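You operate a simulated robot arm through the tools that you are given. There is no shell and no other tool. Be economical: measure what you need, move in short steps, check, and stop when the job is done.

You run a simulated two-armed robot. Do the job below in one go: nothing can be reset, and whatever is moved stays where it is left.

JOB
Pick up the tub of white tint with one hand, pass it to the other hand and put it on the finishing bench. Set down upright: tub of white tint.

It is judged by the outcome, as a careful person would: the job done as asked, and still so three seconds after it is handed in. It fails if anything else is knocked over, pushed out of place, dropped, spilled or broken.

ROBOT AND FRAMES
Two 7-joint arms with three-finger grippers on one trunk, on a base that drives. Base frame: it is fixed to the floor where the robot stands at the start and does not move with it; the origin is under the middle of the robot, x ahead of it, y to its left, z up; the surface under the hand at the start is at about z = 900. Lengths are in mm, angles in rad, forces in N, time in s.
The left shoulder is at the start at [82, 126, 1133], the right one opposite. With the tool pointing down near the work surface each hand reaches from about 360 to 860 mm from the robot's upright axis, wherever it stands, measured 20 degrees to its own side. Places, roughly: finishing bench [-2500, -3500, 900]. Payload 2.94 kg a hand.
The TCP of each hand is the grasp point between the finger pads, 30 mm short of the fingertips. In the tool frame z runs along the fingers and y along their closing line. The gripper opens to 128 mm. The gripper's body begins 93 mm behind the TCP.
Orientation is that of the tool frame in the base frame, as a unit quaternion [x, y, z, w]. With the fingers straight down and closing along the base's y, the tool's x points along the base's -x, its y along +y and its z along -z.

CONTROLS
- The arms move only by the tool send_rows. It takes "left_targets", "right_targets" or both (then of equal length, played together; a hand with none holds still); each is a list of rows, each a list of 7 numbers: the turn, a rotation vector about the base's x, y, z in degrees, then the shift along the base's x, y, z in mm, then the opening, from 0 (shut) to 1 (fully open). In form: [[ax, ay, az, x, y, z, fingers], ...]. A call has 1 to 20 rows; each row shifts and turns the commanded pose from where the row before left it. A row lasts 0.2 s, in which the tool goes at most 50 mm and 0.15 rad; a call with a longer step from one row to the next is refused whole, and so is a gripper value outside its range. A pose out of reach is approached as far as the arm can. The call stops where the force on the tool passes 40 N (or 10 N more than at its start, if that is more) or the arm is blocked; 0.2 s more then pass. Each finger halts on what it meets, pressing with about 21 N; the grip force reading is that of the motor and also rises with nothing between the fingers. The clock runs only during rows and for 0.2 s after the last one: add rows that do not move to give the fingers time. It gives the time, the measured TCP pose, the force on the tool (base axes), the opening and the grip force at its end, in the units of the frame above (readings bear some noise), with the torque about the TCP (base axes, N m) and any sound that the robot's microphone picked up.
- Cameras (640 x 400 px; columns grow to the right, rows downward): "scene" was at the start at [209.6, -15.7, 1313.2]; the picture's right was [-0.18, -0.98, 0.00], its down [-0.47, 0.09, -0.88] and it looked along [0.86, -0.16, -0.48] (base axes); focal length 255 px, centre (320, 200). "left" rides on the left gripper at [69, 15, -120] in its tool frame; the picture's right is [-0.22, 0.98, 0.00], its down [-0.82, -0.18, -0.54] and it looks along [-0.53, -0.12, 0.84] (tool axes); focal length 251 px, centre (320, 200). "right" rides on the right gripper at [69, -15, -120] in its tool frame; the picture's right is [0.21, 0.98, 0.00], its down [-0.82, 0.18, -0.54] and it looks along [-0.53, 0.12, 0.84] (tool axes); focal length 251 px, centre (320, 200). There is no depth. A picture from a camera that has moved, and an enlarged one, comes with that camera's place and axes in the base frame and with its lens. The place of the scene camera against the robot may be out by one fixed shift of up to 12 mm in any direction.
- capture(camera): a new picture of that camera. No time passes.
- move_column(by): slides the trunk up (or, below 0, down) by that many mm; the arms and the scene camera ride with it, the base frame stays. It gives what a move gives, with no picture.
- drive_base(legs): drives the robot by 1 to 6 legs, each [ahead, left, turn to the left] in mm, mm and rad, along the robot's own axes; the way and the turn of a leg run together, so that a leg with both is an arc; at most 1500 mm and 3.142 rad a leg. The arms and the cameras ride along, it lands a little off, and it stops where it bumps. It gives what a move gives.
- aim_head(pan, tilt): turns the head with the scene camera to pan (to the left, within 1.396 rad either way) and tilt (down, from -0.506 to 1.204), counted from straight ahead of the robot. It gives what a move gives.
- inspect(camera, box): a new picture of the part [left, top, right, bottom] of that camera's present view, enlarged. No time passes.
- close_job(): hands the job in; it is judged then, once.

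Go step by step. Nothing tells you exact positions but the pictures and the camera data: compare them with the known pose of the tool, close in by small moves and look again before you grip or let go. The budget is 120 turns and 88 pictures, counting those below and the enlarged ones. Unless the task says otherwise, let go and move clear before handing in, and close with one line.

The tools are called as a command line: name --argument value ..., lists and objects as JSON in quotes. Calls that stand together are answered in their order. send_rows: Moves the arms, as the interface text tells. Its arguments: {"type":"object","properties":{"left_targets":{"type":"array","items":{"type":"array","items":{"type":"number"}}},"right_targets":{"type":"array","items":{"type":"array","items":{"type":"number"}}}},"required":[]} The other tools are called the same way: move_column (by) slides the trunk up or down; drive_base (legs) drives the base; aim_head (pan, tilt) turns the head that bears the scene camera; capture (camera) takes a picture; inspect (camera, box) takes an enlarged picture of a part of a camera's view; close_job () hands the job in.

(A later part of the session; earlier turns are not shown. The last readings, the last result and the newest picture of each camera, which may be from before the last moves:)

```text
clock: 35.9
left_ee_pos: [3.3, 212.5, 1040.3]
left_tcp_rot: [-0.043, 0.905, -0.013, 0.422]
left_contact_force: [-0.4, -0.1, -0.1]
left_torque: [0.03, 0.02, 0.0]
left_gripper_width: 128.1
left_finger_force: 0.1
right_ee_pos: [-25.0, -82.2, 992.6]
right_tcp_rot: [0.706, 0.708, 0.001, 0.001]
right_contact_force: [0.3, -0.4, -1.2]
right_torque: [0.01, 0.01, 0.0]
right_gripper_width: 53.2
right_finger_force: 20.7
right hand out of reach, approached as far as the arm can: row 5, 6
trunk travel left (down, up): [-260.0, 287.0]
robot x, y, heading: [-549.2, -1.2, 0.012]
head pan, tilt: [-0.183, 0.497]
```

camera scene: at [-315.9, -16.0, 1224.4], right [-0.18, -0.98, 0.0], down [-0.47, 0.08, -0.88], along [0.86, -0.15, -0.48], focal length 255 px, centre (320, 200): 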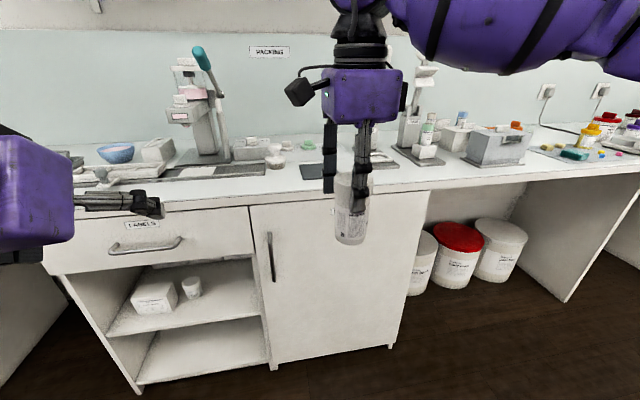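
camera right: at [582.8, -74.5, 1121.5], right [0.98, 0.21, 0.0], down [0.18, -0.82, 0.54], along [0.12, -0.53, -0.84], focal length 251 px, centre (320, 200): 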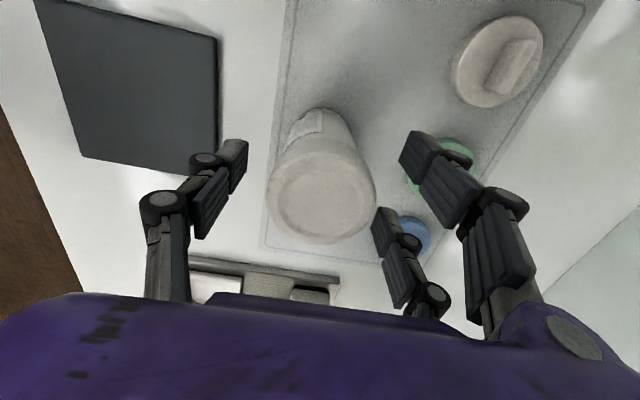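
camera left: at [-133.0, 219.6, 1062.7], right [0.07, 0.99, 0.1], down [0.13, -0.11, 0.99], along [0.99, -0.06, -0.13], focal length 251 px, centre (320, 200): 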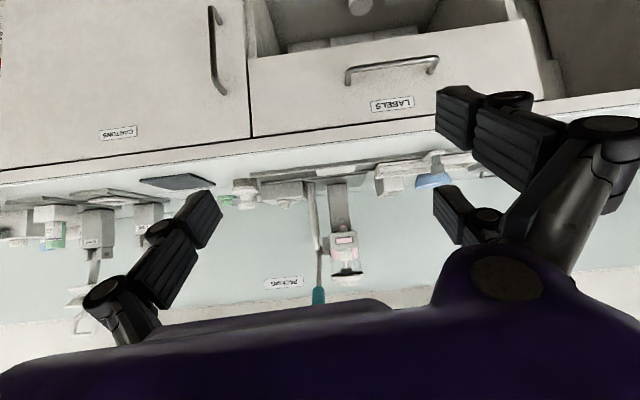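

The right hand now holds the tub at about (-25, -82) with its base near z 895. I'll draw the left hand back, level its fingers, and yaw it toward the tub.

send_rows --left_targets '[[3.4, 0, 0, -20, 0, 0, 1], [0, 0, -8, -20, -10, 0, 1], [0, 0, -8, -20, -20, -10, 1], [0, 0, 0, -20, -30, -10, 1], [0, 0, 0, -15, -30, -10, 1], [0, 0, 0, 0, -30, -10, 1], [0, 0, 0, 0, 0, 0, 1]]'

capture --camera "scene"

capture --camera "left"

```text
clock: 37.5
left_ee_pos: [-15.7, 122.8, 1056.2]
left_tcp_rot: [0.095, 0.902, -0.045, 0.418]
left_contact_force: [0.7, -0.7, 0.4]
left_torque: [-0.01, 0.02, -0.01]
left_gripper_width: 128.1
left_finger_force: 0.1
left hand out of reach, approached as far as the arm can: row 1, 2, 3, 4, 5, 6
right_ee_pos: [-24.2, -81.8, 991.1]
right_tcp_rot: [0.705, 0.709, 0.0, 0.0]
right_contact_force: [-0.5, 0.4, -1.2]
right_torque: [0.0, -0.01, 0.0]
right_gripper_width: 53.2
right_finger_force: 20.8
trunk travel left (down, up): [-260.0, 287.0]
robot x, y, heading: [-548.2, -2.6, 0.012]
head pan, tilt: [-0.183, 0.497]
```

```text
55 pictures are left
camera scene: at [-315.8, -16.0, 1224.3], right [-0.18, -0.98, 0.0], down [-0.47, 0.08, -0.88], along [0.86, -0.15, -0.48], focal length 255 px, centre (320, 200)
```

scene: 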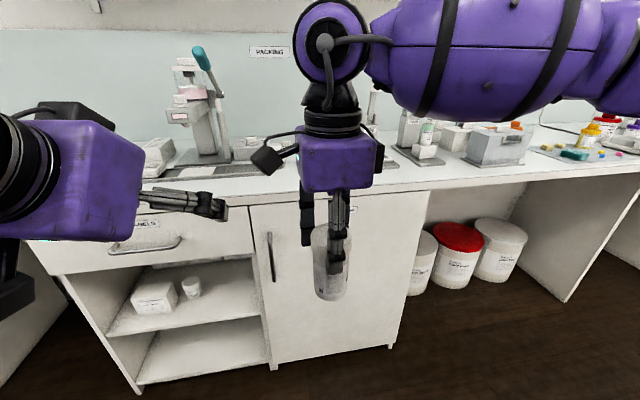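

```text
54 pictures are left
camera left: at [-145.3, 166.4, 1078.9], right [0.34, 0.93, 0.16], down [0.08, -0.2, 0.98], along [0.94, -0.32, -0.14], focal length 251 px, centre (320, 200)
```

left: 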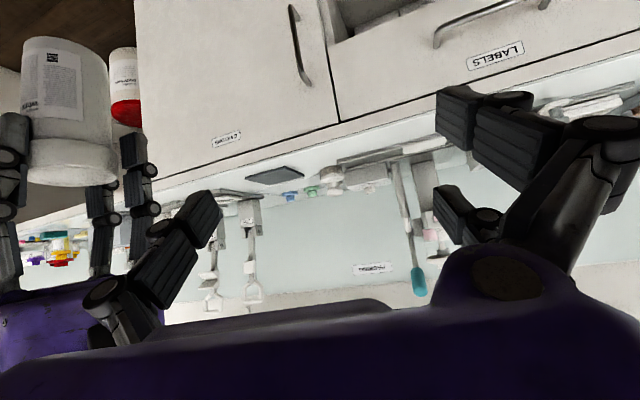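

The left hand can't draw back far enough at this pitch, so a diagonal approach would suit better. I'll test whether the right hand can turn further so its single finger faces diagonally left.

send_rows --right_targets '[[0, 0, 0, 0, -20, -10, 0], [0, 0, 0, 0, -20, -10, 0], [0, 0, 0, 0, -20, -10, 0], [0, 0, -7.5, 0, -10, 0, 0], [0, 0, -7.5, 0, 0, 0, 0], [0, 0, -7.5, 0, 0, 0, 0], [0, 0, -7.5, 0, 0, 0, 0], [0, 0, 0, 0, 0, 0, 0]]'

```text
clock: 39.2
left_ee_pos: [-16.1, 123.6, 1055.5]
left_tcp_rot: [0.095, 0.902, -0.045, 0.419]
left_contact_force: [0.4, -0.3, -0.3]
left_torque: [0.0, 0.0, -0.02]
left_gripper_width: 127.9
left_finger_force: 0.1
right_ee_pos: [-24.3, -154.1, 961.3]
right_tcp_rot: [0.865, 0.502, 0.0, 0.001]
right_contact_force: [0.0, -0.3, -1.4]
right_torque: [0.0, -0.02, 0.01]
right_gripper_width: 53.0
right_finger_force: 21.0
trunk travel left (down, up): [-260.0, 287.0]
robot x, y, heading: [-546.9, 0.6, 0.004]
head pan, tilt: [-0.183, 0.497]
```

It turned to -120° without trouble. I'll continue to -135° and then bring the tub back inward.

send_rows --right_targets '[[0, 0, -7.5, 0, 0, 0, 0], [0, 0, -7.5, 0, 0, 0, 0], [0, 0, 0, 0, 15, 0, 0], [0, 0, 0, 0, 15, 0, 0], [0, 0, 0, 0, 15, 0, 0], [0, 0, 0, 0, 15, 0, 0], [0, 0, 0, 0, 15, 0, 0], [0, 0, 0, 0, 0, 0, 0]]'

capture --camera "scene"

```text
clock: 41.0
left_ee_pos: [-15.4, 124.2, 1054.6]
left_tcp_rot: [0.095, 0.902, -0.045, 0.418]
left_contact_force: [-0.7, 0.4, 0.4]
left_torque: [-0.03, 0.02, 0.0]
left_gripper_width: 128.3
left_finger_force: 0.0
right_ee_pos: [-24.9, -85.0, 961.5]
right_tcp_rot: [0.923, 0.386, 0.001, 0.001]
right_contact_force: [0.0, 0.3, -2.3]
right_torque: [0.03, 0.0, 0.01]
right_gripper_width: 53.4
right_finger_force: 21.1
right hand out of reach, approached as far as the arm can: row 7
trunk travel left (down, up): [-260.0, 287.0]
robot x, y, heading: [-551.6, -2.8, 0.007]
head pan, tilt: [-0.183, 0.497]
```

```text
53 pictures are left
camera scene: at [-316.0, -16.0, 1224.4], right [-0.18, -0.98, 0.0], down [-0.47, 0.08, -0.88], along [0.86, -0.15, -0.48], focal length 255 px, centre (320, 200)
```

scene: 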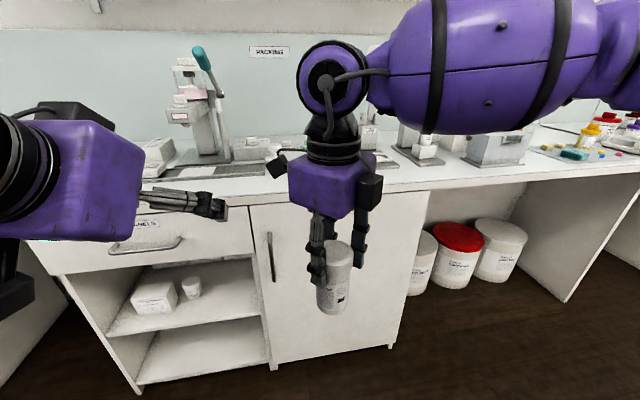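

The right hand now faces its single finger toward the left hand. I'll yaw the left hand to the 45° diagonal and move it to a pre-grasp point about 100 mm back from the tub.

send_rows --left_targets '[[0, 0, -8.2, 0, 0, 0, 1], [0, 0, -8.2, 0, 0, 0, 1], [0, 0, -8.2, 0, 0, 0, 1], [0, 0, -8.2, 0, 0, 0, 1], [0, 0, 0, 0, 0, -20, 1], [0, 0, 0, 0, 0, -20, 1], [0, 0, 0, 0, 0, -20, 1], [0, 0, 0, 0, 0, 0, 1]]'

capture --camera "left"

```text
clock: 42.9
left_ee_pos: [-16.1, 123.3, 996.6]
left_tcp_rot: [0.345, 0.838, -0.161, 0.391]
left_contact_force: [-0.3, 0.1, 0.2]
left_torque: [-0.02, 0.0, -0.02]
left_gripper_width: 128.1
left_finger_force: 0.1
right_ee_pos: [-24.5, -85.4, 961.2]
right_tcp_rot: [0.923, 0.385, 0.0, 0.0]
right_contact_force: [-0.4, 0.1, -0.8]
right_torque: [0.03, 0.04, 0.0]
right_gripper_width: 53.0
right_finger_force: 20.8
trunk travel left (down, up): [-260.0, 287.0]
robot x, y, heading: [-547.0, -1.5, 0.004]
head pan, tilt: [-0.183, 0.497]
```

```text
52 pictures are left
camera left: at [-101.2, 230.1, 1019.0], right [0.79, 0.59, 0.16], down [-0.05, -0.21, 0.98], along [0.62, -0.78, -0.14], focal length 251 px, centre (320, 200)
```

left: 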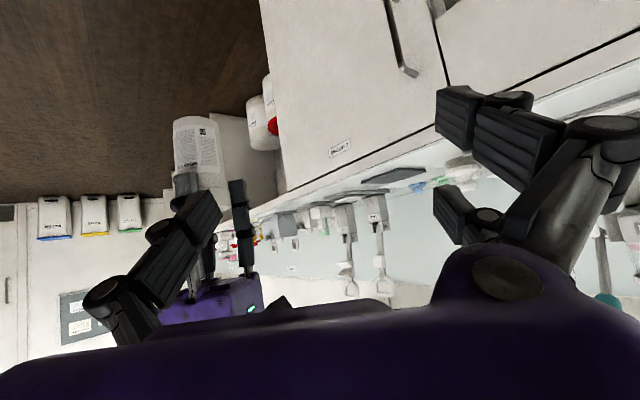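

Orientation is right and within reach, so I'm moving to the pre-grasp point.

send_rows --left_targets '[[0, 0, 0, -10, -25, -3, 1], [0, 0, 0, -10, -25, -3, 1], [0, 0, 0, -10, -25, -4, 1], [0, 0, 0, -11, -26, -4, 1], [0, 0, 0, -11, -26, -4, 1], [0, 0, 0, -11, -27, -4, 1], [0, 0, 0, 0, 0, 0, 1]]'

capture --camera "left"

capture --camera "scene"

```text
clock: 44.5
left_ee_pos: [-47.5, -32.6, 977.6]
left_tcp_rot: [0.346, 0.838, -0.162, 0.39]
left_contact_force: [0.0, 0.6, -0.5]
left_torque: [-0.02, 0.0, -0.02]
left_gripper_width: 127.9
left_finger_force: 0.1
left hand out of reach, approached as far as the arm can: row 3, 4, 5, 6
right_ee_pos: [-25.1, -85.5, 961.9]
right_tcp_rot: [0.923, 0.386, 0.0, 0.001]
right_contact_force: [0.7, -0.6, -0.5]
right_torque: [-0.04, -0.04, -0.01]
right_gripper_width: 53.1
right_finger_force: 21.3
trunk travel left (down, up): [-260.0, 287.0]
robot x, y, heading: [-547.0, -2.4, 0.012]
head pan, tilt: [-0.183, 0.497]
```

```text
51 pictures are left
camera left: at [-133.0, 75.9, 1001.9], right [0.79, 0.59, 0.16], down [-0.04, -0.21, 0.98], along [0.61, -0.78, -0.14], focal length 251 px, centre (320, 200)
```

left: 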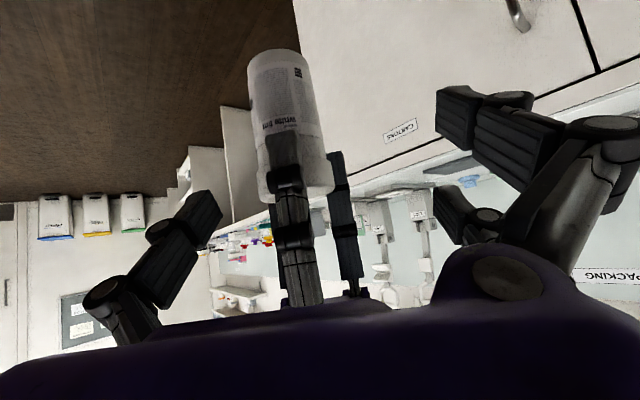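

```text
50 pictures are left
camera scene: at [-315.9, -15.4, 1224.4], right [-0.18, -0.98, 0.0], down [-0.47, 0.08, -0.88], along [0.86, -0.15, -0.48], focal length 255 px, centre (320, 200)
```

scene: 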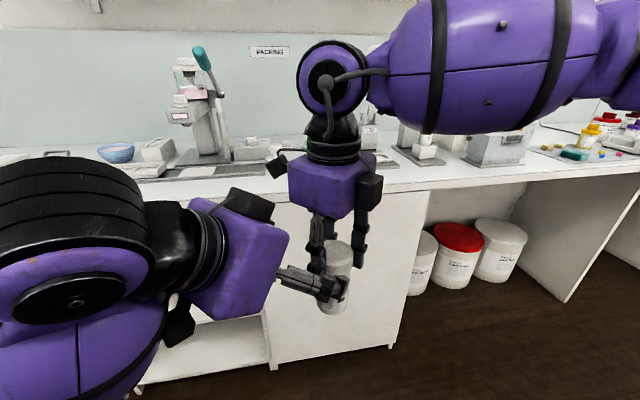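

The left hand can't come in any closer, so I'll move the tub 30 mm outward to line it up with the left hand's axis.

send_rows --right_targets '[[0, 0, 0, 10, 0, 0, 0], [0, 0, 0, 10, 0, 0, 0], [0, 0, 0, 10, 0, 0, 0], [0, 0, 0, 0, 0, 0, 0]]'

capture --camera "left"

```text
clock: 45.5
left_ee_pos: [-47.4, -30.6, 978.7]
left_tcp_rot: [0.346, 0.838, -0.162, 0.39]
left_contact_force: [0.2, -0.2, -0.1]
left_torque: [0.0, 0.01, -0.03]
left_gripper_width: 127.8
left_finger_force: 0.0
right_ee_pos: [1.2, -95.9, 965.2]
right_tcp_rot: [0.923, 0.386, 0.0, 0.0]
right_contact_force: [-0.3, 0.0, -1.1]
right_torque: [0.04, 0.02, 0.0]
right_gripper_width: 53.2
right_finger_force: 21.6
right hand out of reach, approached as far as the arm can: row 1, 2, 3
trunk travel left (down, up): [-260.0, 287.0]
robot x, y, heading: [-549.3, -1.6, 0.007]
head pan, tilt: [-0.183, 0.497]
```

```text
49 pictures are left
camera left: at [-132.8, 75.5, 1001.9], right [0.79, 0.59, 0.16], down [-0.04, -0.21, 0.98], along [0.61, -0.78, -0.14], focal length 251 px, centre (320, 200)
```

left: 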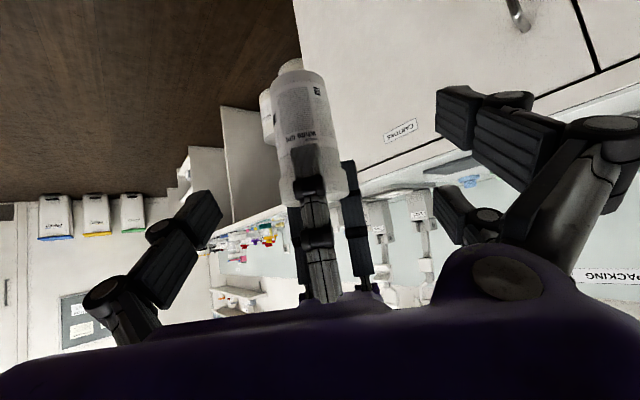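

The tub sits where predicted in the left view. I'll advance the left hand along its axis, with the fingers straddling the tub's lower half.

send_rows --left_targets '[[0, 0, 0, 5.4, -7.3, -7.6, 1], [0, 0, 0, 5.4, -7.3, -7.6, 1], [0, 0, 0, 5.4, -7.3, -7.6, 1], [0, 0, 0, 5.4, -7.3, -7.6, 1], [0, 0, 0, 5.4, -7.3, -7.6, 1], [0, 0, 0, 0, 0, 0, 1]]'

capture --camera "left"

inspect --camera "scene" --box '[180, 160, 420, 340]'

```text
clock: 46.9
left_ee_pos: [-19.1, -67.3, 941.3]
left_tcp_rot: [0.346, 0.838, -0.161, 0.391]
left_contact_force: [0.9, 0.5, -0.8]
left_torque: [0.0, 0.0, 0.01]
left_gripper_width: 128.0
left_finger_force: 0.0
right_ee_pos: [0.3, -94.5, 963.3]
right_tcp_rot: [0.923, 0.385, -0.001, -0.001]
right_contact_force: [0.2, -0.1, -1.4]
right_torque: [0.02, -0.02, -0.01]
right_gripper_width: 53.2
right_finger_force: 21.2
trunk travel left (down, up): [-260.0, 287.0]
robot x, y, heading: [-550.4, -1.2, 0.007]
head pan, tilt: [-0.183, 0.497]
```

```text
48 pictures are left
camera left: at [-104.8, 39.2, 964.1], right [0.79, 0.6, 0.16], down [-0.05, -0.21, 0.98], along [0.62, -0.78, -0.14], focal length 251 px, centre (320, 200)
```

left: 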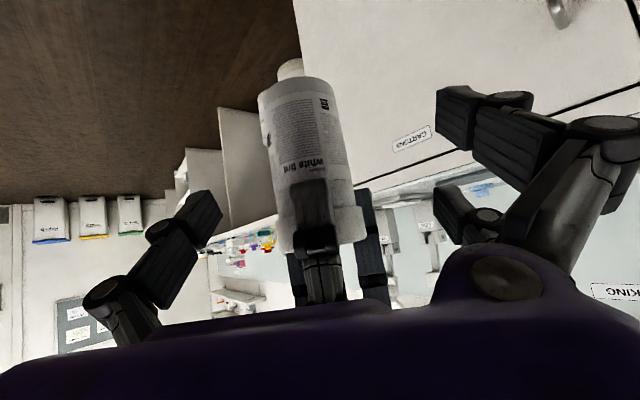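

```text
2.22 times, centred on (300, 250) of scene
camera zoom: at [-316.0, -15.9, 1224.4], right [-0.18, -0.98, 0.0], down [-0.47, 0.08, -0.88], along [0.86, -0.15, -0.48], focal length 568 px, centre (364, 89)
```

zoom: 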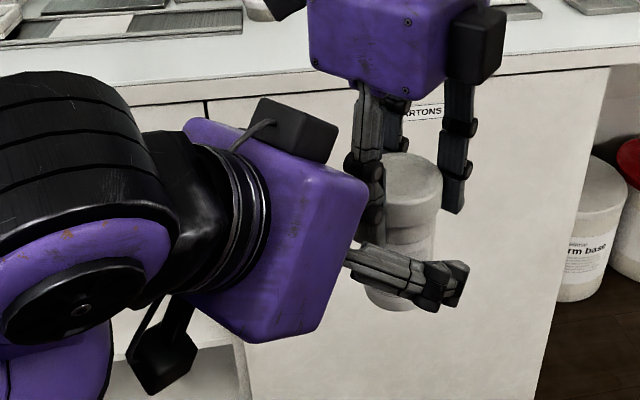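

Everything is clear so far. I'll finish the last ~35 mm of the approach.

send_rows --left_targets '[[0, 0, 0, 4.6, -7.3, -8, 1], [0, 0, 0, 4.6, -7.3, -8, 1], [0, 0, 0, 4.6, -7.3, -8, 1], [0, 0, 0, 0, 0, 0, 1]]'

capture --camera "left"

inspect --camera "scene" --box '[180, 160, 420, 340]'

```text
clock: 47.9
left_ee_pos: [-5.7, -90.9, 916.5]
left_tcp_rot: [0.345, 0.838, -0.161, 0.391]
left_contact_force: [-0.1, -0.1, -0.1]
left_torque: [0.01, 0.02, 0.0]
left_gripper_width: 127.9
left_finger_force: 0.1
right_ee_pos: [1.4, -95.0, 964.3]
right_tcp_rot: [0.923, 0.385, 0.0, 0.0]
right_contact_force: [-0.2, 0.1, -1.7]
right_torque: [-0.01, -0.01, 0.01]
right_gripper_width: 53.0
right_finger_force: 21.0
trunk travel left (down, up): [-260.0, 287.0]
robot x, y, heading: [-547.9, -0.7, 0.006]
head pan, tilt: [-0.183, 0.497]
```

```text
46 pictures are left
camera left: at [-91.3, 16.5, 939.1], right [0.79, 0.6, 0.16], down [-0.05, -0.21, 0.98], along [0.62, -0.78, -0.14], focal length 251 px, centre (320, 200)
```

left: 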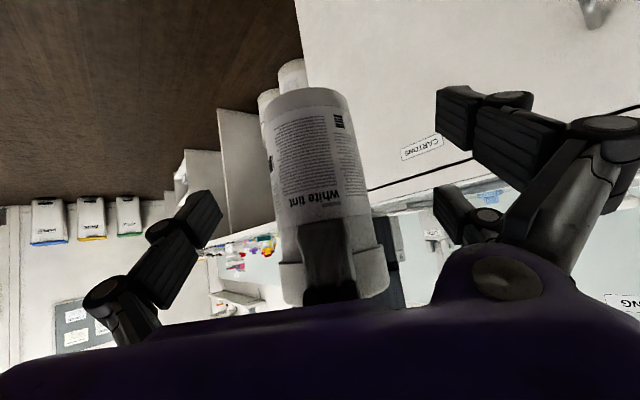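

```text
2.22 times, centred on (300, 250) of scene
camera zoom: at [-315.9, -15.9, 1224.4], right [-0.18, -0.98, 0.0], down [-0.47, 0.08, -0.88], along [0.86, -0.15, -0.48], focal length 568 px, centre (364, 89)
```

zoom: 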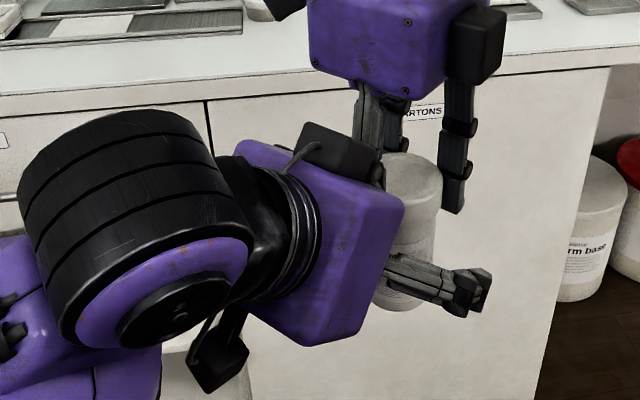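

The tub is centred between the left fingers, about mid-height. Closing the left gripper while the right still holds.

send_rows --left_targets '[[0, 0, 0, 0, 0, 0, 0.85], [0, 0, 0, 0, 0, 0, 0.7], [0, 0, 0, 0, 0, 0, 0.6], [0, 0, 0, 0, 0, 0, 0.5], [0, 0, 0, 0, 0, 0, 0.4], [0, 0, 0, 0, 0, 0, 0.2], [0, 0, 0, 0, 0, 0, 0], [0, 0, 0, 0, 0, 0, 0]]'

capture --camera "left"

```text
clock: 49.6
left_ee_pos: [-6.3, -90.1, 916.3]
left_tcp_rot: [0.345, 0.838, -0.161, 0.391]
left_contact_force: [-3.9, -5.0, 0.1]
left_torque: [0.18, -0.13, -0.01]
left_gripper_width: 55.2
left_finger_force: 21.2
right_ee_pos: [0.9, -93.9, 964.2]
right_tcp_rot: [0.923, 0.385, 0.0, 0.0]
right_contact_force: [4.1, 5.8, -2.4]
right_torque: [0.1, -0.02, -0.05]
right_gripper_width: 52.9
right_finger_force: 20.8
trunk travel left (down, up): [-260.0, 287.0]
robot x, y, heading: [-548.0, -1.9, 0.008]
head pan, tilt: [-0.183, 0.497]
```

```text
44 pictures are left
camera left: at [-91.4, 16.3, 939.3], right [0.79, 0.59, 0.16], down [-0.05, -0.21, 0.98], along [0.61, -0.78, -0.14], focal length 251 px, centre (320, 200)
```

left: 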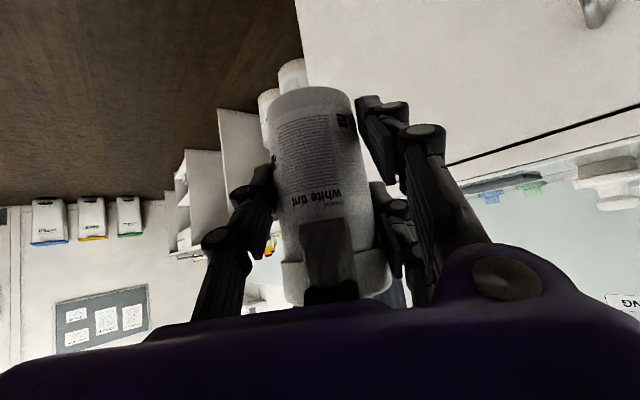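

Both hands hold the tub. I'll open the right hand only slightly, check that the left holds, then lift the right straight up.

send_rows --right_targets '[[0, 0, 0, 0, 0, 0, 0.48], [0, 0, 0, 0, 0, 0, 0.55], [0, 0, 0, 0, 0, 0, 0.55], [0, 0, 0, 0, 0, 0, 0.55]]'

inspect --camera "scene" --box '[180, 160, 420, 340]'

```text
clock: 50.6
left_ee_pos: [-6.3, -89.8, 916.2]
left_tcp_rot: [0.346, 0.838, -0.162, 0.39]
left_contact_force: [-0.8, -0.1, -0.2]
left_torque: [-0.01, -0.02, -0.03]
left_gripper_width: 55.4
left_finger_force: 21.3
right_ee_pos: [0.8, -94.2, 963.6]
right_tcp_rot: [0.923, 0.385, 0.0, 0.0]
right_contact_force: [-0.3, 0.3, -0.7]
right_torque: [0.03, -0.01, -0.01]
right_gripper_width: 70.3
right_finger_force: 0.0
trunk travel left (down, up): [-260.0, 287.0]
robot x, y, heading: [-546.8, -5.0, 0.008]
head pan, tilt: [-0.183, 0.497]
```

```text
2.22 times, centred on (300, 250) of scene
camera zoom: at [-315.9, -16.0, 1224.3], right [-0.18, -0.98, 0.0], down [-0.47, 0.08, -0.88], along [0.86, -0.15, -0.48], focal length 568 px, centre (364, 89)
```

zoom: 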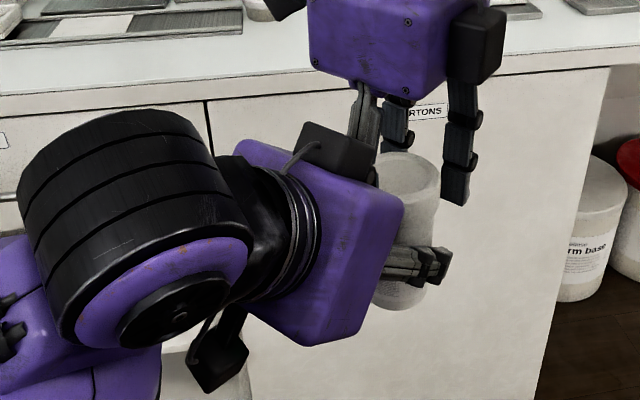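

The left hand holds the tub on its own. Lifting the right hand straight up now.

send_rows --right_targets '[[0, 0, 0, 0, 0, 10, 0.55], [0, 0, 0, 0, 0, 12, 0.55], [0, 0, 0, 0, 0, 14, 0.55], [0, 0, 0, 0, -3, 15, 0.55], [0, 0, 0, -3, -8, 15, 0.55], [0, 0, 0, -5, -12, 12, 0.55], [0, 0, 0, -5, -20, 10, 0.55], [0, 0, 0, -5, -25, 10, 0.55], [0, 0, 0, -5, -30, 0, 0.55], [0, 0, 0, -5, -30, 0, 0.55], [0, 0, 0, 0, -30, 0, 0.55], [0, 0, 0, 0, 0, 0, 0.55]]'

capture --camera "scene"

capture --camera "left"

```text
clock: 53.2
left_ee_pos: [-5.5, -90.2, 915.2]
left_tcp_rot: [0.345, 0.838, -0.162, 0.391]
left_contact_force: [-0.4, 0.4, 0.1]
left_torque: [0.06, 0.02, -0.01]
left_gripper_width: 55.4
left_finger_force: 21.2
right_ee_pos: [-27.0, -253.6, 1064.2]
right_tcp_rot: [0.923, 0.385, 0.0, 0.0]
right_contact_force: [-0.1, 0.7, 0.3]
right_torque: [0.01, 0.01, 0.0]
right_gripper_width: 70.5
right_finger_force: 0.0
trunk travel left (down, up): [-260.0, 287.0]
robot x, y, heading: [-548.9, 0.7, 0.007]
head pan, tilt: [-0.183, 0.497]
```

```text
42 pictures are left
camera scene: at [-315.8, -15.5, 1224.3], right [-0.18, -0.98, 0.0], down [-0.47, 0.08, -0.88], along [0.86, -0.15, -0.48], focal length 255 px, centre (320, 200)
```

scene: 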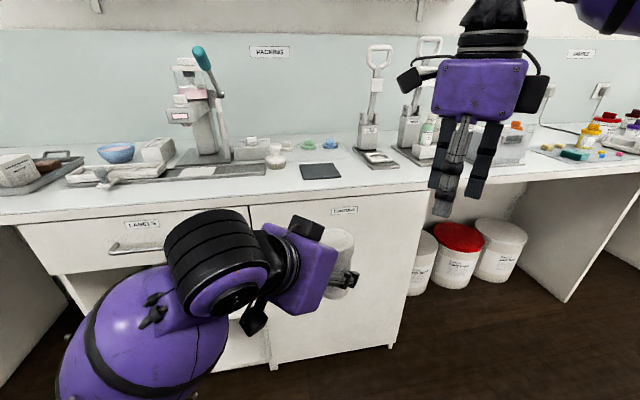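

```text
41 pictures are left
camera left: at [-91.2, 16.9, 939.2], right [0.79, 0.6, 0.16], down [-0.05, -0.21, 0.98], along [0.62, -0.78, -0.14], focal length 251 px, centre (320, 200)
```

left: 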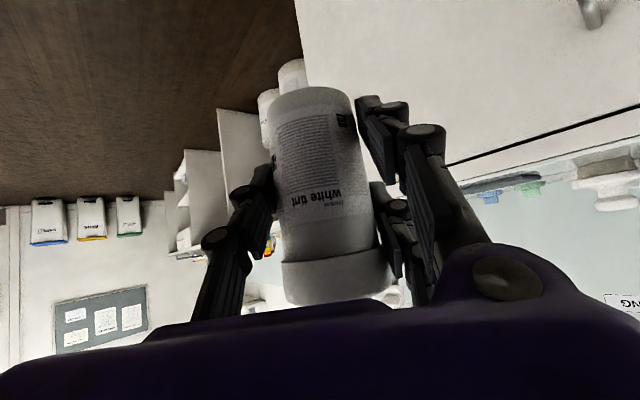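

The handover is done. I'll tuck the right hand in, raise the trunk so the tub rides above bench height, and look to the right to plan the drive.

send_rows --right_targets '[[0, 0, 0, -25, -10, 15, 0.55], [0, 0, 0, -25, 0, 15, 0.55], [0, 0, 0, -25, 0, 15, 0.55], [0, 0, 0, -25, 0, 15, 0.55], [0, 0, 0, -10, 0, 0, 0.55]]'

move_column --by 190

aim_head --pan -1.39 --tilt 0.3

capture --camera "scene"

```text
clock: 54.5
left_ee_pos: [-5.7, -90.5, 917.2]
left_tcp_rot: [0.345, 0.838, -0.162, 0.391]
left_contact_force: [-0.3, -0.2, -0.4]
left_torque: [0.0, 0.01, -0.04]
left_gripper_width: 55.2
left_finger_force: 21.1
right_ee_pos: [-138.2, -264.1, 1120.7]
right_tcp_rot: [0.923, 0.385, 0.0, 0.0]
right_contact_force: [-0.3, 0.9, 0.1]
right_torque: [-0.03, -0.02, -0.05]
right_gripper_width: 70.4
right_finger_force: 0.1
trunk travel left (down, up): [-260.0, 287.0]
robot x, y, heading: [-549.1, 1.2, 0.01]
head pan, tilt: [-0.183, 0.497]
```

```text
clock: 56.5
left_ee_pos: [-5.8, -90.4, 1106.3]
left_tcp_rot: [0.345, 0.838, -0.162, 0.39]
left_contact_force: [0.0, 0.1, -2.0]
left_torque: [0.01, 0.0, 0.0]
left_gripper_width: 55.2
left_finger_force: 20.9
right_ee_pos: [-136.8, -263.3, 1312.0]
right_tcp_rot: [0.923, 0.385, 0.0, 0.0]
right_contact_force: [-0.1, 0.6, 0.0]
right_torque: [-0.03, 0.03, 0.0]
right_gripper_width: 70.5
right_finger_force: 0.1
trunk travel left (down, up): [-450.0, 97.0]
robot x, y, heading: [-550.8, 3.9, 0.008]
head pan, tilt: [-0.183, 0.497]
```

```text
clock: 57.9
left_ee_pos: [-6.6, -90.6, 1104.5]
left_tcp_rot: [0.346, 0.838, -0.162, 0.39]
left_contact_force: [0.0, -0.2, -1.7]
left_torque: [-0.01, 0.04, 0.0]
left_gripper_width: 55.2
left_finger_force: 20.8
right_ee_pos: [-137.4, -263.4, 1311.6]
right_tcp_rot: [0.923, 0.385, 0.0, 0.001]
right_contact_force: [0.3, 0.5, -0.8]
right_torque: [0.03, 0.03, -0.01]
right_gripper_width: 70.4
right_finger_force: 0.1
trunk travel left (down, up): [-450.0, 97.0]
robot x, y, heading: [-547.7, -1.2, 0.004]
head pan, tilt: [-1.389, 0.3]
```

```text
40 pictures are left
camera scene: at [-443.6, -92.1, 1438.0], right [-0.98, -0.19, 0.0], down [-0.06, 0.29, -0.96], along [0.18, -0.94, -0.3], focal length 255 px, centre (320, 200)
```

scene: 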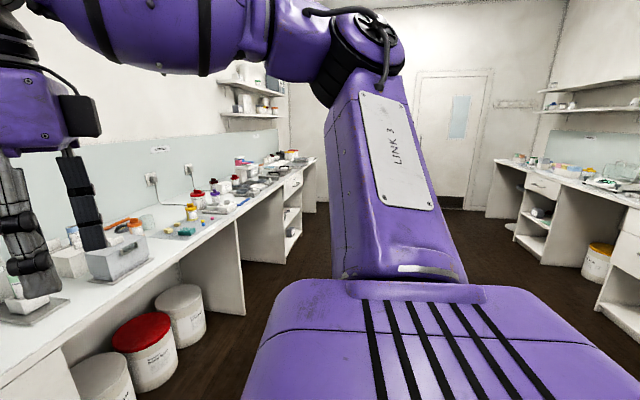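

There is an open corridor, with the finishing bench on the opposite side further down and its front edge at about x = -2075. I'll turn right to face along the corridor and look again.

drive_base --legs '[[0, 0, -1.571]]'

aim_head --pan 0 --tilt 0.3

capture --camera "scene"

```text
clock: 62.1
left_ee_pos: [-629.4, -545.4, 1106.5]
left_tcp_rot: [0.835, 0.354, -0.389, 0.164]
left_contact_force: [0.5, 0.0, -1.6]
left_torque: [0.04, 0.03, 0.0]
left_gripper_width: 55.5
left_finger_force: 20.7
right_ee_pos: [-803.2, -416.2, 1312.3]
right_tcp_rot: [0.927, -0.374, -0.001, 0.0]
right_contact_force: [-1.3, -0.6, 0.8]
right_torque: [0.05, 0.0, 0.02]
right_gripper_width: 70.6
right_finger_force: 0.0
trunk travel left (down, up): [-450.0, 97.0]
robot x, y, heading: [-548.9, -0.3, -1.552]
head pan, tilt: [-1.389, 0.3]
```

```text
clock: 63.6
left_ee_pos: [-629.4, -543.9, 1107.0]
left_tcp_rot: [0.835, 0.354, -0.389, 0.164]
left_contact_force: [-0.2, -0.4, -1.5]
left_torque: [0.02, 0.0, 0.01]
left_gripper_width: 55.2
left_finger_force: 21.1
right_ee_pos: [-803.6, -416.6, 1312.9]
right_tcp_rot: [0.928, -0.374, 0.0, 0.0]
right_contact_force: [0.8, 1.0, 0.4]
right_torque: [-0.02, -0.01, -0.03]
right_gripper_width: 70.2
right_finger_force: 0.0
trunk travel left (down, up): [-450.0, 97.0]
robot x, y, heading: [-551.4, -3.8, -1.547]
head pan, tilt: [0.0, 0.3]
```

```text
39 pictures are left
camera scene: at [-548.4, -185.3, 1438.0], right [-1.0, -0.02, 0.0], down [-0.01, 0.3, -0.96], along [0.02, -0.96, -0.3], focal length 255 px, centre (320, 200)
```

scene: 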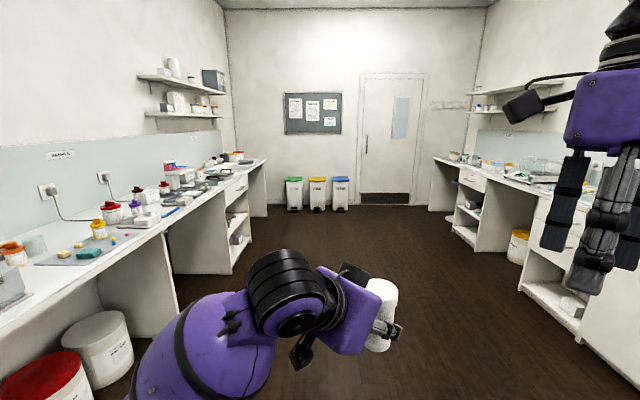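

The floor is clear. I'll zoom on the right-hand benches to find the finishing one.

inspect --camera "scene" --box '[420, 70, 580, 230]'

```text
2.50 times, centred on (500, 150) of scene
camera zoom: at [-548.4, -185.3, 1438.0], right [-1.0, -0.02, 0.0], down [-0.01, 0.3, -0.96], along [0.02, -0.96, -0.3], focal length 639 px, centre (-130, 325)
```

zoom: 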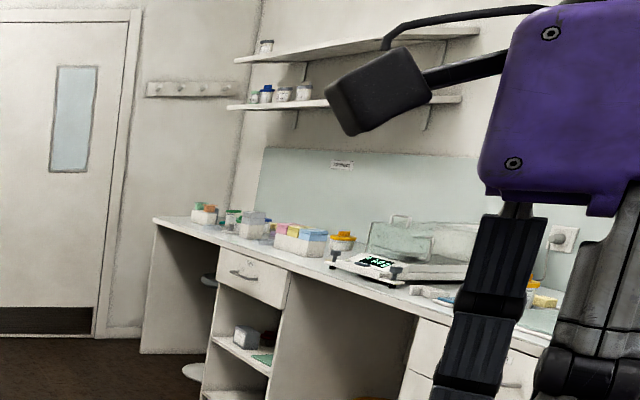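

The way is clear, so I'll drive down the corridor and turn to face the finishing bench.

drive_base --legs '[[1500, -225, 0], [1500, -225, 0], [430, 0, 0], [0, 0, -1.594]]'

aim_head --pan 0 --tilt 0.4

capture --camera "scene"

```text
refused: leg 1 is longer than a leg can be; nothing moved
```

```text
clock: 64.3
left_ee_pos: [-628.9, -544.7, 1106.5]
left_tcp_rot: [0.835, 0.353, -0.389, 0.163]
left_contact_force: [-0.2, 0.3, -1.7]
left_torque: [0.0, -0.02, 0.01]
left_gripper_width: 55.1
left_finger_force: 21.3
right_ee_pos: [-804.4, -416.1, 1312.8]
right_tcp_rot: [0.927, -0.374, 0.0, -0.001]
right_contact_force: [0.6, 0.6, -0.1]
right_torque: [0.03, 0.02, 0.04]
right_gripper_width: 70.3
right_finger_force: 0.0
trunk travel left (down, up): [-450.0, 97.0]
robot x, y, heading: [-548.2, -5.6, -1.552]
head pan, tilt: [0.0, 0.4]
```

```text
37 pictures are left
camera scene: at [-548.3, -184.5, 1428.8], right [-1.0, -0.02, 0.0], down [-0.01, 0.39, -0.92], along [0.02, -0.92, -0.39], focal length 255 px, centre (320, 200)
```

scene: 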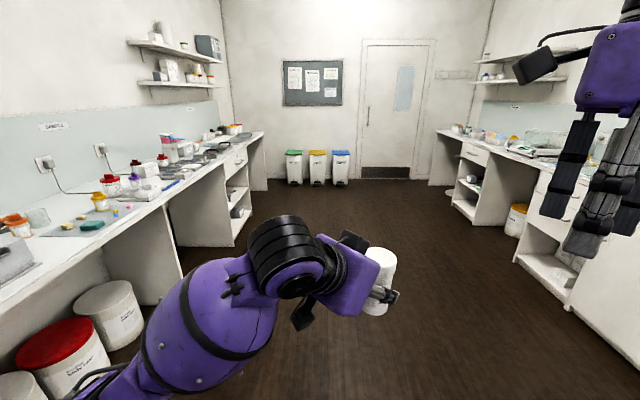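

A leg was slightly too long, so I'm resending it in shorter legs.

drive_base --legs '[[1150, -200, 0], [1150, -200, 0], [1130, 0, 0], [0, 0, -1.594]]'

capture --camera "scene"

```text
clock: 85.0
left_ee_pos: [-1429.2, -3350.0, 1107.3]
left_tcp_rot: [0.838, -0.345, -0.39, -0.162]
left_contact_force: [-0.9, 0.7, -1.7]
left_torque: [0.01, 0.01, -0.01]
left_gripper_width: 54.8
left_finger_force: 21.1
right_ee_pos: [-1299.3, -3177.1, 1312.8]
right_tcp_rot: [-0.386, 0.923, -0.001, 0.0]
right_contact_force: [-0.3, 0.2, -0.4]
right_torque: [-0.01, 0.01, -0.03]
right_gripper_width: 70.4
right_finger_force: 0.1
trunk travel left (down, up): [-450.0, 97.0]
robot x, y, heading: [-888.9, -3440.3, -3.131]
head pan, tilt: [0.0, 0.4]
```

```text
36 pictures are left
camera scene: at [-1075.2, -3438.2, 1428.8], right [-0.01, 1.0, 0.0], down [0.39, 0.0, -0.92], along [-0.92, -0.01, -0.39], focal length 255 px, centre (320, 200)
```

scene: 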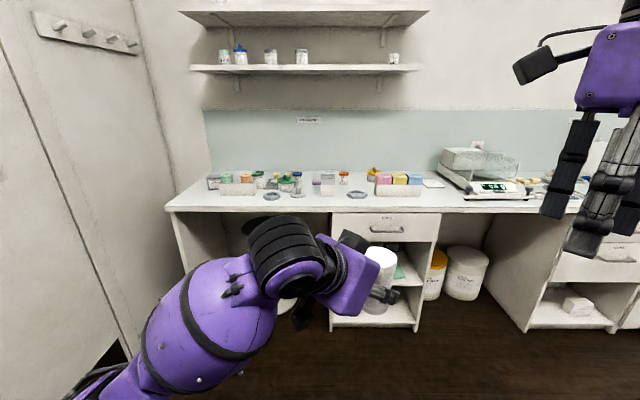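

inspect --camera "scene" --box '[160, 100, 460, 230]'

```text
2.13 times, centred on (310, 165) of scene
camera zoom: at [-1075.2, -3438.2, 1428.8], right [-0.01, 1.0, 0.0], down [0.39, 0.0, -0.92], along [-0.92, -0.01, -0.39], focal length 545 px, centre (341, 275)
```

zoom: 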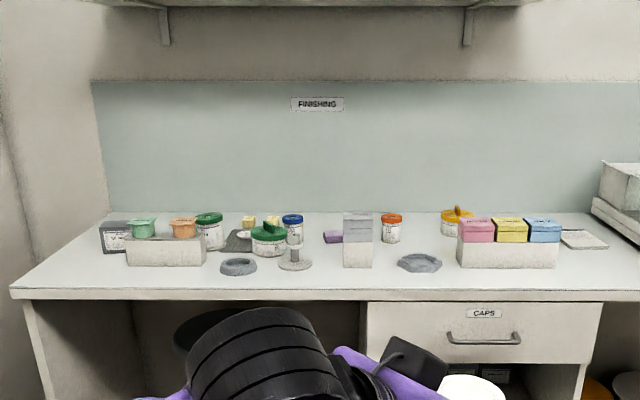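

I can see the FINISHING sign. The bench front edge is at x ≈ -2221, with a free strip about 130 mm deep in front of the items. I'll aim for roughly (-2306, -3326) and drive most of the way, then look again.

drive_base --legs '[[650, -20, 0]]'

aim_head --pan -0.1 --tilt 0.6

capture --camera "scene"

```text
clock: 88.6
left_ee_pos: [-2075.8, -3333.4, 1106.8]
left_tcp_rot: [0.838, -0.346, -0.39, -0.162]
left_contact_force: [0.8, 0.4, -2.1]
left_torque: [-0.03, -0.01, 0.0]
left_gripper_width: 54.9
left_finger_force: 20.7
right_ee_pos: [-1944.8, -3161.1, 1312.5]
right_tcp_rot: [-0.386, 0.923, 0.0, 0.0]
right_contact_force: [0.3, -0.5, -0.4]
right_torque: [-0.01, 0.01, 0.05]
right_gripper_width: 70.3
right_finger_force: 0.0
trunk travel left (down, up): [-450.0, 97.0]
robot x, y, heading: [-1533.8, -3422.1, -3.132]
head pan, tilt: [0.0, 0.4]
```

```text
clock: 89.3
left_ee_pos: [-2075.6, -3334.0, 1106.5]
left_tcp_rot: [0.838, -0.345, -0.39, -0.161]
left_contact_force: [0.0, -0.8, -1.2]
left_torque: [-0.03, 0.0, 0.03]
left_gripper_width: 55.1
left_finger_force: 21.8
right_ee_pos: [-1945.5, -3161.9, 1312.4]
right_tcp_rot: [-0.385, 0.923, 0.0, 0.0]
right_contact_force: [-0.5, -0.8, -0.9]
right_torque: [0.01, 0.01, 0.02]
right_gripper_width: 70.4
right_finger_force: 0.0
trunk travel left (down, up): [-450.0, 97.0]
robot x, y, heading: [-1537.8, -3423.2, -3.128]
head pan, tilt: [-0.099, 0.6]
```

```text
34 pictures are left
camera scene: at [-1717.6, -3414.4, 1410.6], right [0.09, 1.0, 0.0], down [0.56, -0.05, -0.83], along [-0.82, 0.08, -0.56], focal length 255 px, centre (320, 200)
```

scene: 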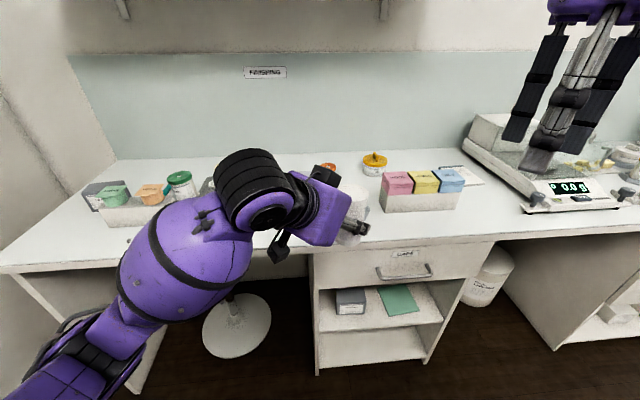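

The arm hides the first spot I chose. The strip directly in front of the coloured cap tray is clear and well visible, with the tray front at x ≈ -2370, so I'll bring the tub over about (-2300, -3010).

drive_base --legs '[[0, -315, 0], [205, 0, 0]]'

aim_head --pan -0.2 --tilt 0.75

capture --camera "scene"

capture --camera "left"

```text
clock: 93.9
left_ee_pos: [-2280.5, -3022.5, 1106.2]
left_tcp_rot: [0.838, -0.345, -0.391, -0.16]
left_contact_force: [-0.1, -0.3, -1.1]
left_torque: [-0.02, -0.04, 0.0]
left_gripper_width: 55.3
left_finger_force: 20.8
right_ee_pos: [-2149.0, -2851.7, 1312.9]
right_tcp_rot: [-0.386, 0.923, 0.001, -0.001]
right_contact_force: [-0.6, 0.3, 0.7]
right_torque: [-0.03, -0.01, 0.0]
right_gripper_width: 70.3
right_finger_force: 0.0
trunk travel left (down, up): [-450.0, 97.0]
robot x, y, heading: [-1735.8, -3108.9, -3.133]
head pan, tilt: [-0.099, 0.6]
```

```text
clock: 94.6
left_ee_pos: [-2280.1, -3024.5, 1106.2]
left_tcp_rot: [0.838, -0.344, -0.391, -0.161]
left_contact_force: [-0.1, -1.0, -0.7]
left_torque: [-0.02, -0.01, -0.02]
left_gripper_width: 54.6
left_finger_force: 20.8
right_ee_pos: [-2150.6, -2850.8, 1312.9]
right_tcp_rot: [-0.386, 0.923, 0.0, 0.0]
right_contact_force: [-0.5, -0.8, -0.6]
right_torque: [0.04, 0.02, 0.01]
right_gripper_width: 70.3
right_finger_force: 0.1
trunk travel left (down, up): [-450.0, 97.0]
robot x, y, heading: [-1739.1, -3114.1, -3.138]
head pan, tilt: [-0.201, 0.75]
```

```text
33 pictures are left
camera scene: at [-1915.6, -3096.2, 1397.6], right [0.19, 0.98, 0.0], down [0.67, -0.13, -0.73], along [-0.72, 0.14, -0.68], focal length 255 px, centre (320, 200)
```

scene: 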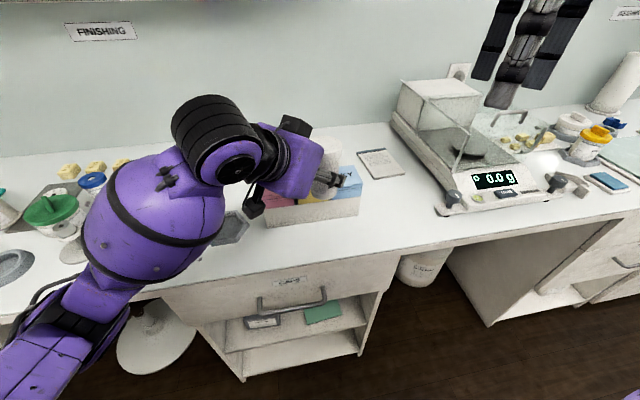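

```text
32 pictures are left
camera left: at [-2194.4, -3130.7, 1129.4], right [-0.79, -0.6, 0.16], down [0.05, 0.21, 0.98], along [-0.62, 0.78, -0.14], focal length 251 px, centre (320, 200)
```

left: 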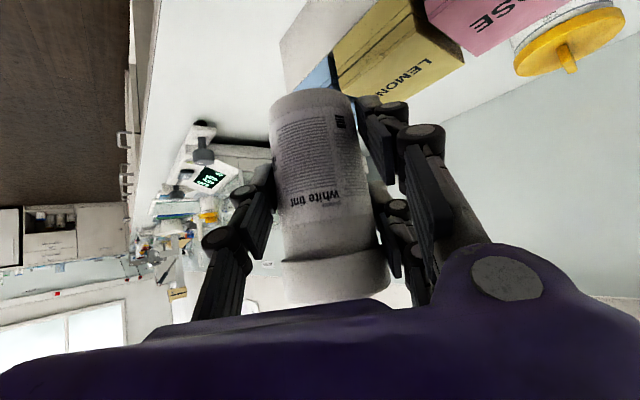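

The tub is over the strip but a little close to the edge. I'll shift it 15 mm inward and lower the trunk most of the way.

send_rows --left_targets '[[0, 0, 0, -8, 3, 0, 0], [0, 0, 0, -8, 3, 0, 0], [0, 0, 0, 0, 0, 0, 0]]'

move_column --by -120

capture --camera "scene"

capture --camera "left"

```text
clock: 95.4
left_ee_pos: [-2296.8, -3017.2, 1106.8]
left_tcp_rot: [0.837, -0.346, -0.391, -0.162]
left_contact_force: [0.4, 0.5, -1.9]
left_torque: [-0.02, -0.04, -0.02]
left_gripper_width: 55.0
left_finger_force: 20.8
right_ee_pos: [-2150.3, -2851.5, 1312.9]
right_tcp_rot: [-0.386, 0.923, 0.001, -0.001]
right_contact_force: [1.5, -0.1, -0.3]
right_torque: [0.04, 0.0, 0.02]
right_gripper_width: 70.2
right_finger_force: 0.1
trunk travel left (down, up): [-450.0, 97.0]
robot x, y, heading: [-1736.5, -3114.9, -3.133]
head pan, tilt: [-0.201, 0.75]
```

```text
clock: 96.5
left_ee_pos: [-2297.0, -3017.3, 1014.5]
left_tcp_rot: [0.83, -0.344, -0.406, -0.165]
left_contact_force: [7.9, -6.9, 19.6]
left_torque: [-0.04, 0.98, 0.3]
left_gripper_width: 54.9
left_finger_force: 20.9
right_ee_pos: [-2149.5, -2852.0, 1206.7]
right_tcp_rot: [-0.385, 0.923, 0.0, 0.002]
right_contact_force: [-0.6, 0.5, -0.3]
right_torque: [0.03, -0.04, 0.0]
right_gripper_width: 70.3
right_finger_force: 0.0
trunk travel left (down, up): [-345.0, 202.0]
robot x, y, heading: [-1743.1, -3114.7, -3.132]
head pan, tilt: [-0.201, 0.75]
stopped: the force on the tool passed its limit at 47 N (the readings are from after the stop); the commanded pose is now the measured one
```

```text
31 pictures are left
camera scene: at [-1947.1, -3098.0, 1286.3], right [0.19, 0.98, 0.0], down [0.67, -0.13, -0.73], along [-0.72, 0.14, -0.68], focal length 255 px, centre (320, 200)
```

scene: 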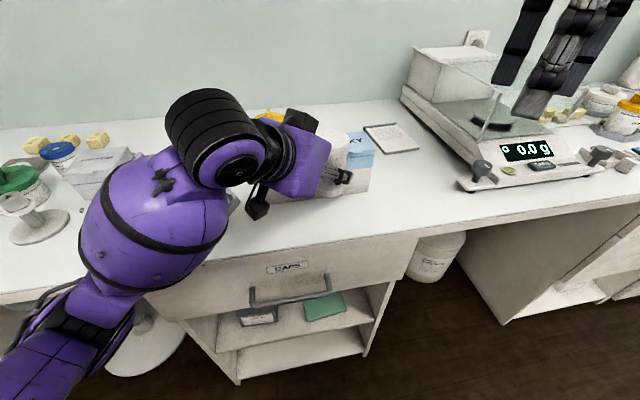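

```text
30 pictures are left
camera left: at [-2210.2, -3125.1, 1032.5], right [-0.78, -0.6, 0.17], down [0.08, 0.19, 0.98], along [-0.62, 0.78, -0.1], focal length 251 px, centre (320, 200)
```

left: 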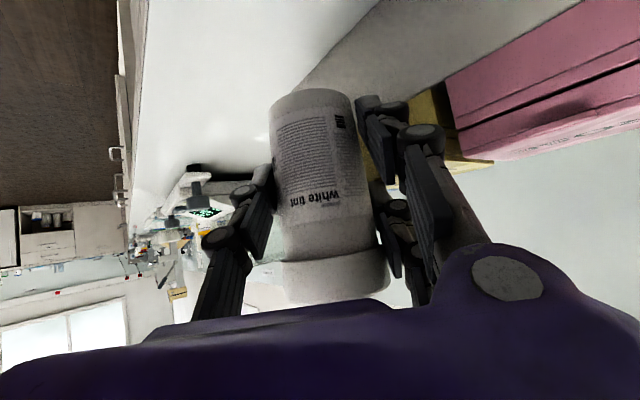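

Something touched at z ≈ 1014, most likely a fingertip on the cap tray or a box. I'm backing straight up at once and then looking.

send_rows --left_targets '[[0, 0, 0, 0, 0, 10, 0], [0, 0, 0, 0, 0, 15, 0], [0, 0, 0, 0, 0, 20, 0], [0, 0, 0, 0, 0, 0, 0]]'

inspect --camera "scene" --box '[220, 80, 420, 240]'

capture --camera "left"

```text
clock: 97.5
left_ee_pos: [-2298.1, -3017.3, 1056.1]
left_tcp_rot: [0.833, -0.343, -0.402, -0.164]
left_contact_force: [0.2, -0.3, -1.3]
left_torque: [-0.03, 0.01, 0.02]
left_gripper_width: 54.7
left_finger_force: 21.7
right_ee_pos: [-2151.8, -2852.1, 1206.2]
right_tcp_rot: [-0.386, 0.922, -0.001, 0.004]
right_contact_force: [-0.2, -1.2, -0.2]
right_torque: [0.02, 0.0, 0.01]
right_gripper_width: 70.4
right_finger_force: 0.0
trunk travel left (down, up): [-345.0, 202.0]
robot x, y, heading: [-1739.7, -3108.6, -3.135]
head pan, tilt: [-0.201, 0.75]
```

```text
2.50 times, centred on (320, 160) of scene
camera zoom: at [-1949.6, -3096.7, 1286.3], right [0.19, 0.98, 0.0], down [0.67, -0.13, -0.73], along [-0.72, 0.14, -0.68], focal length 639 px, centre (320, 300)
```

zoom: 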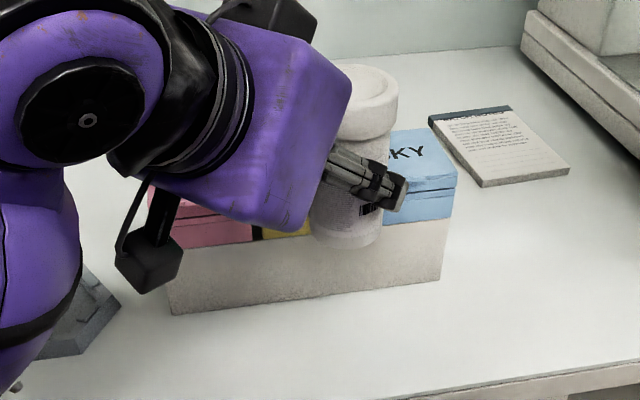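

```text
28 pictures are left
camera left: at [-2212.3, -3124.0, 1074.5], right [-0.78, -0.6, 0.17], down [0.06, 0.19, 0.98], along [-0.62, 0.78, -0.11], focal length 251 px, centre (320, 200)
```

left: 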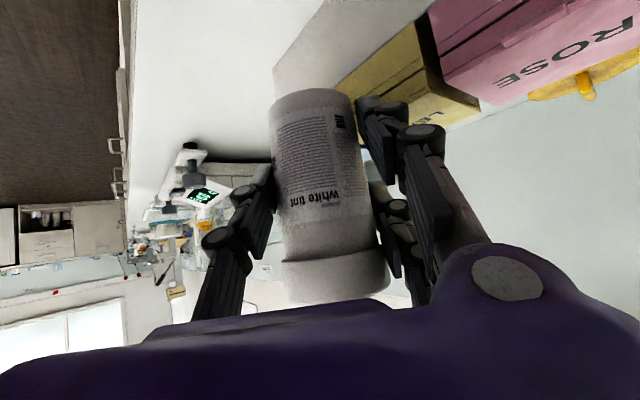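

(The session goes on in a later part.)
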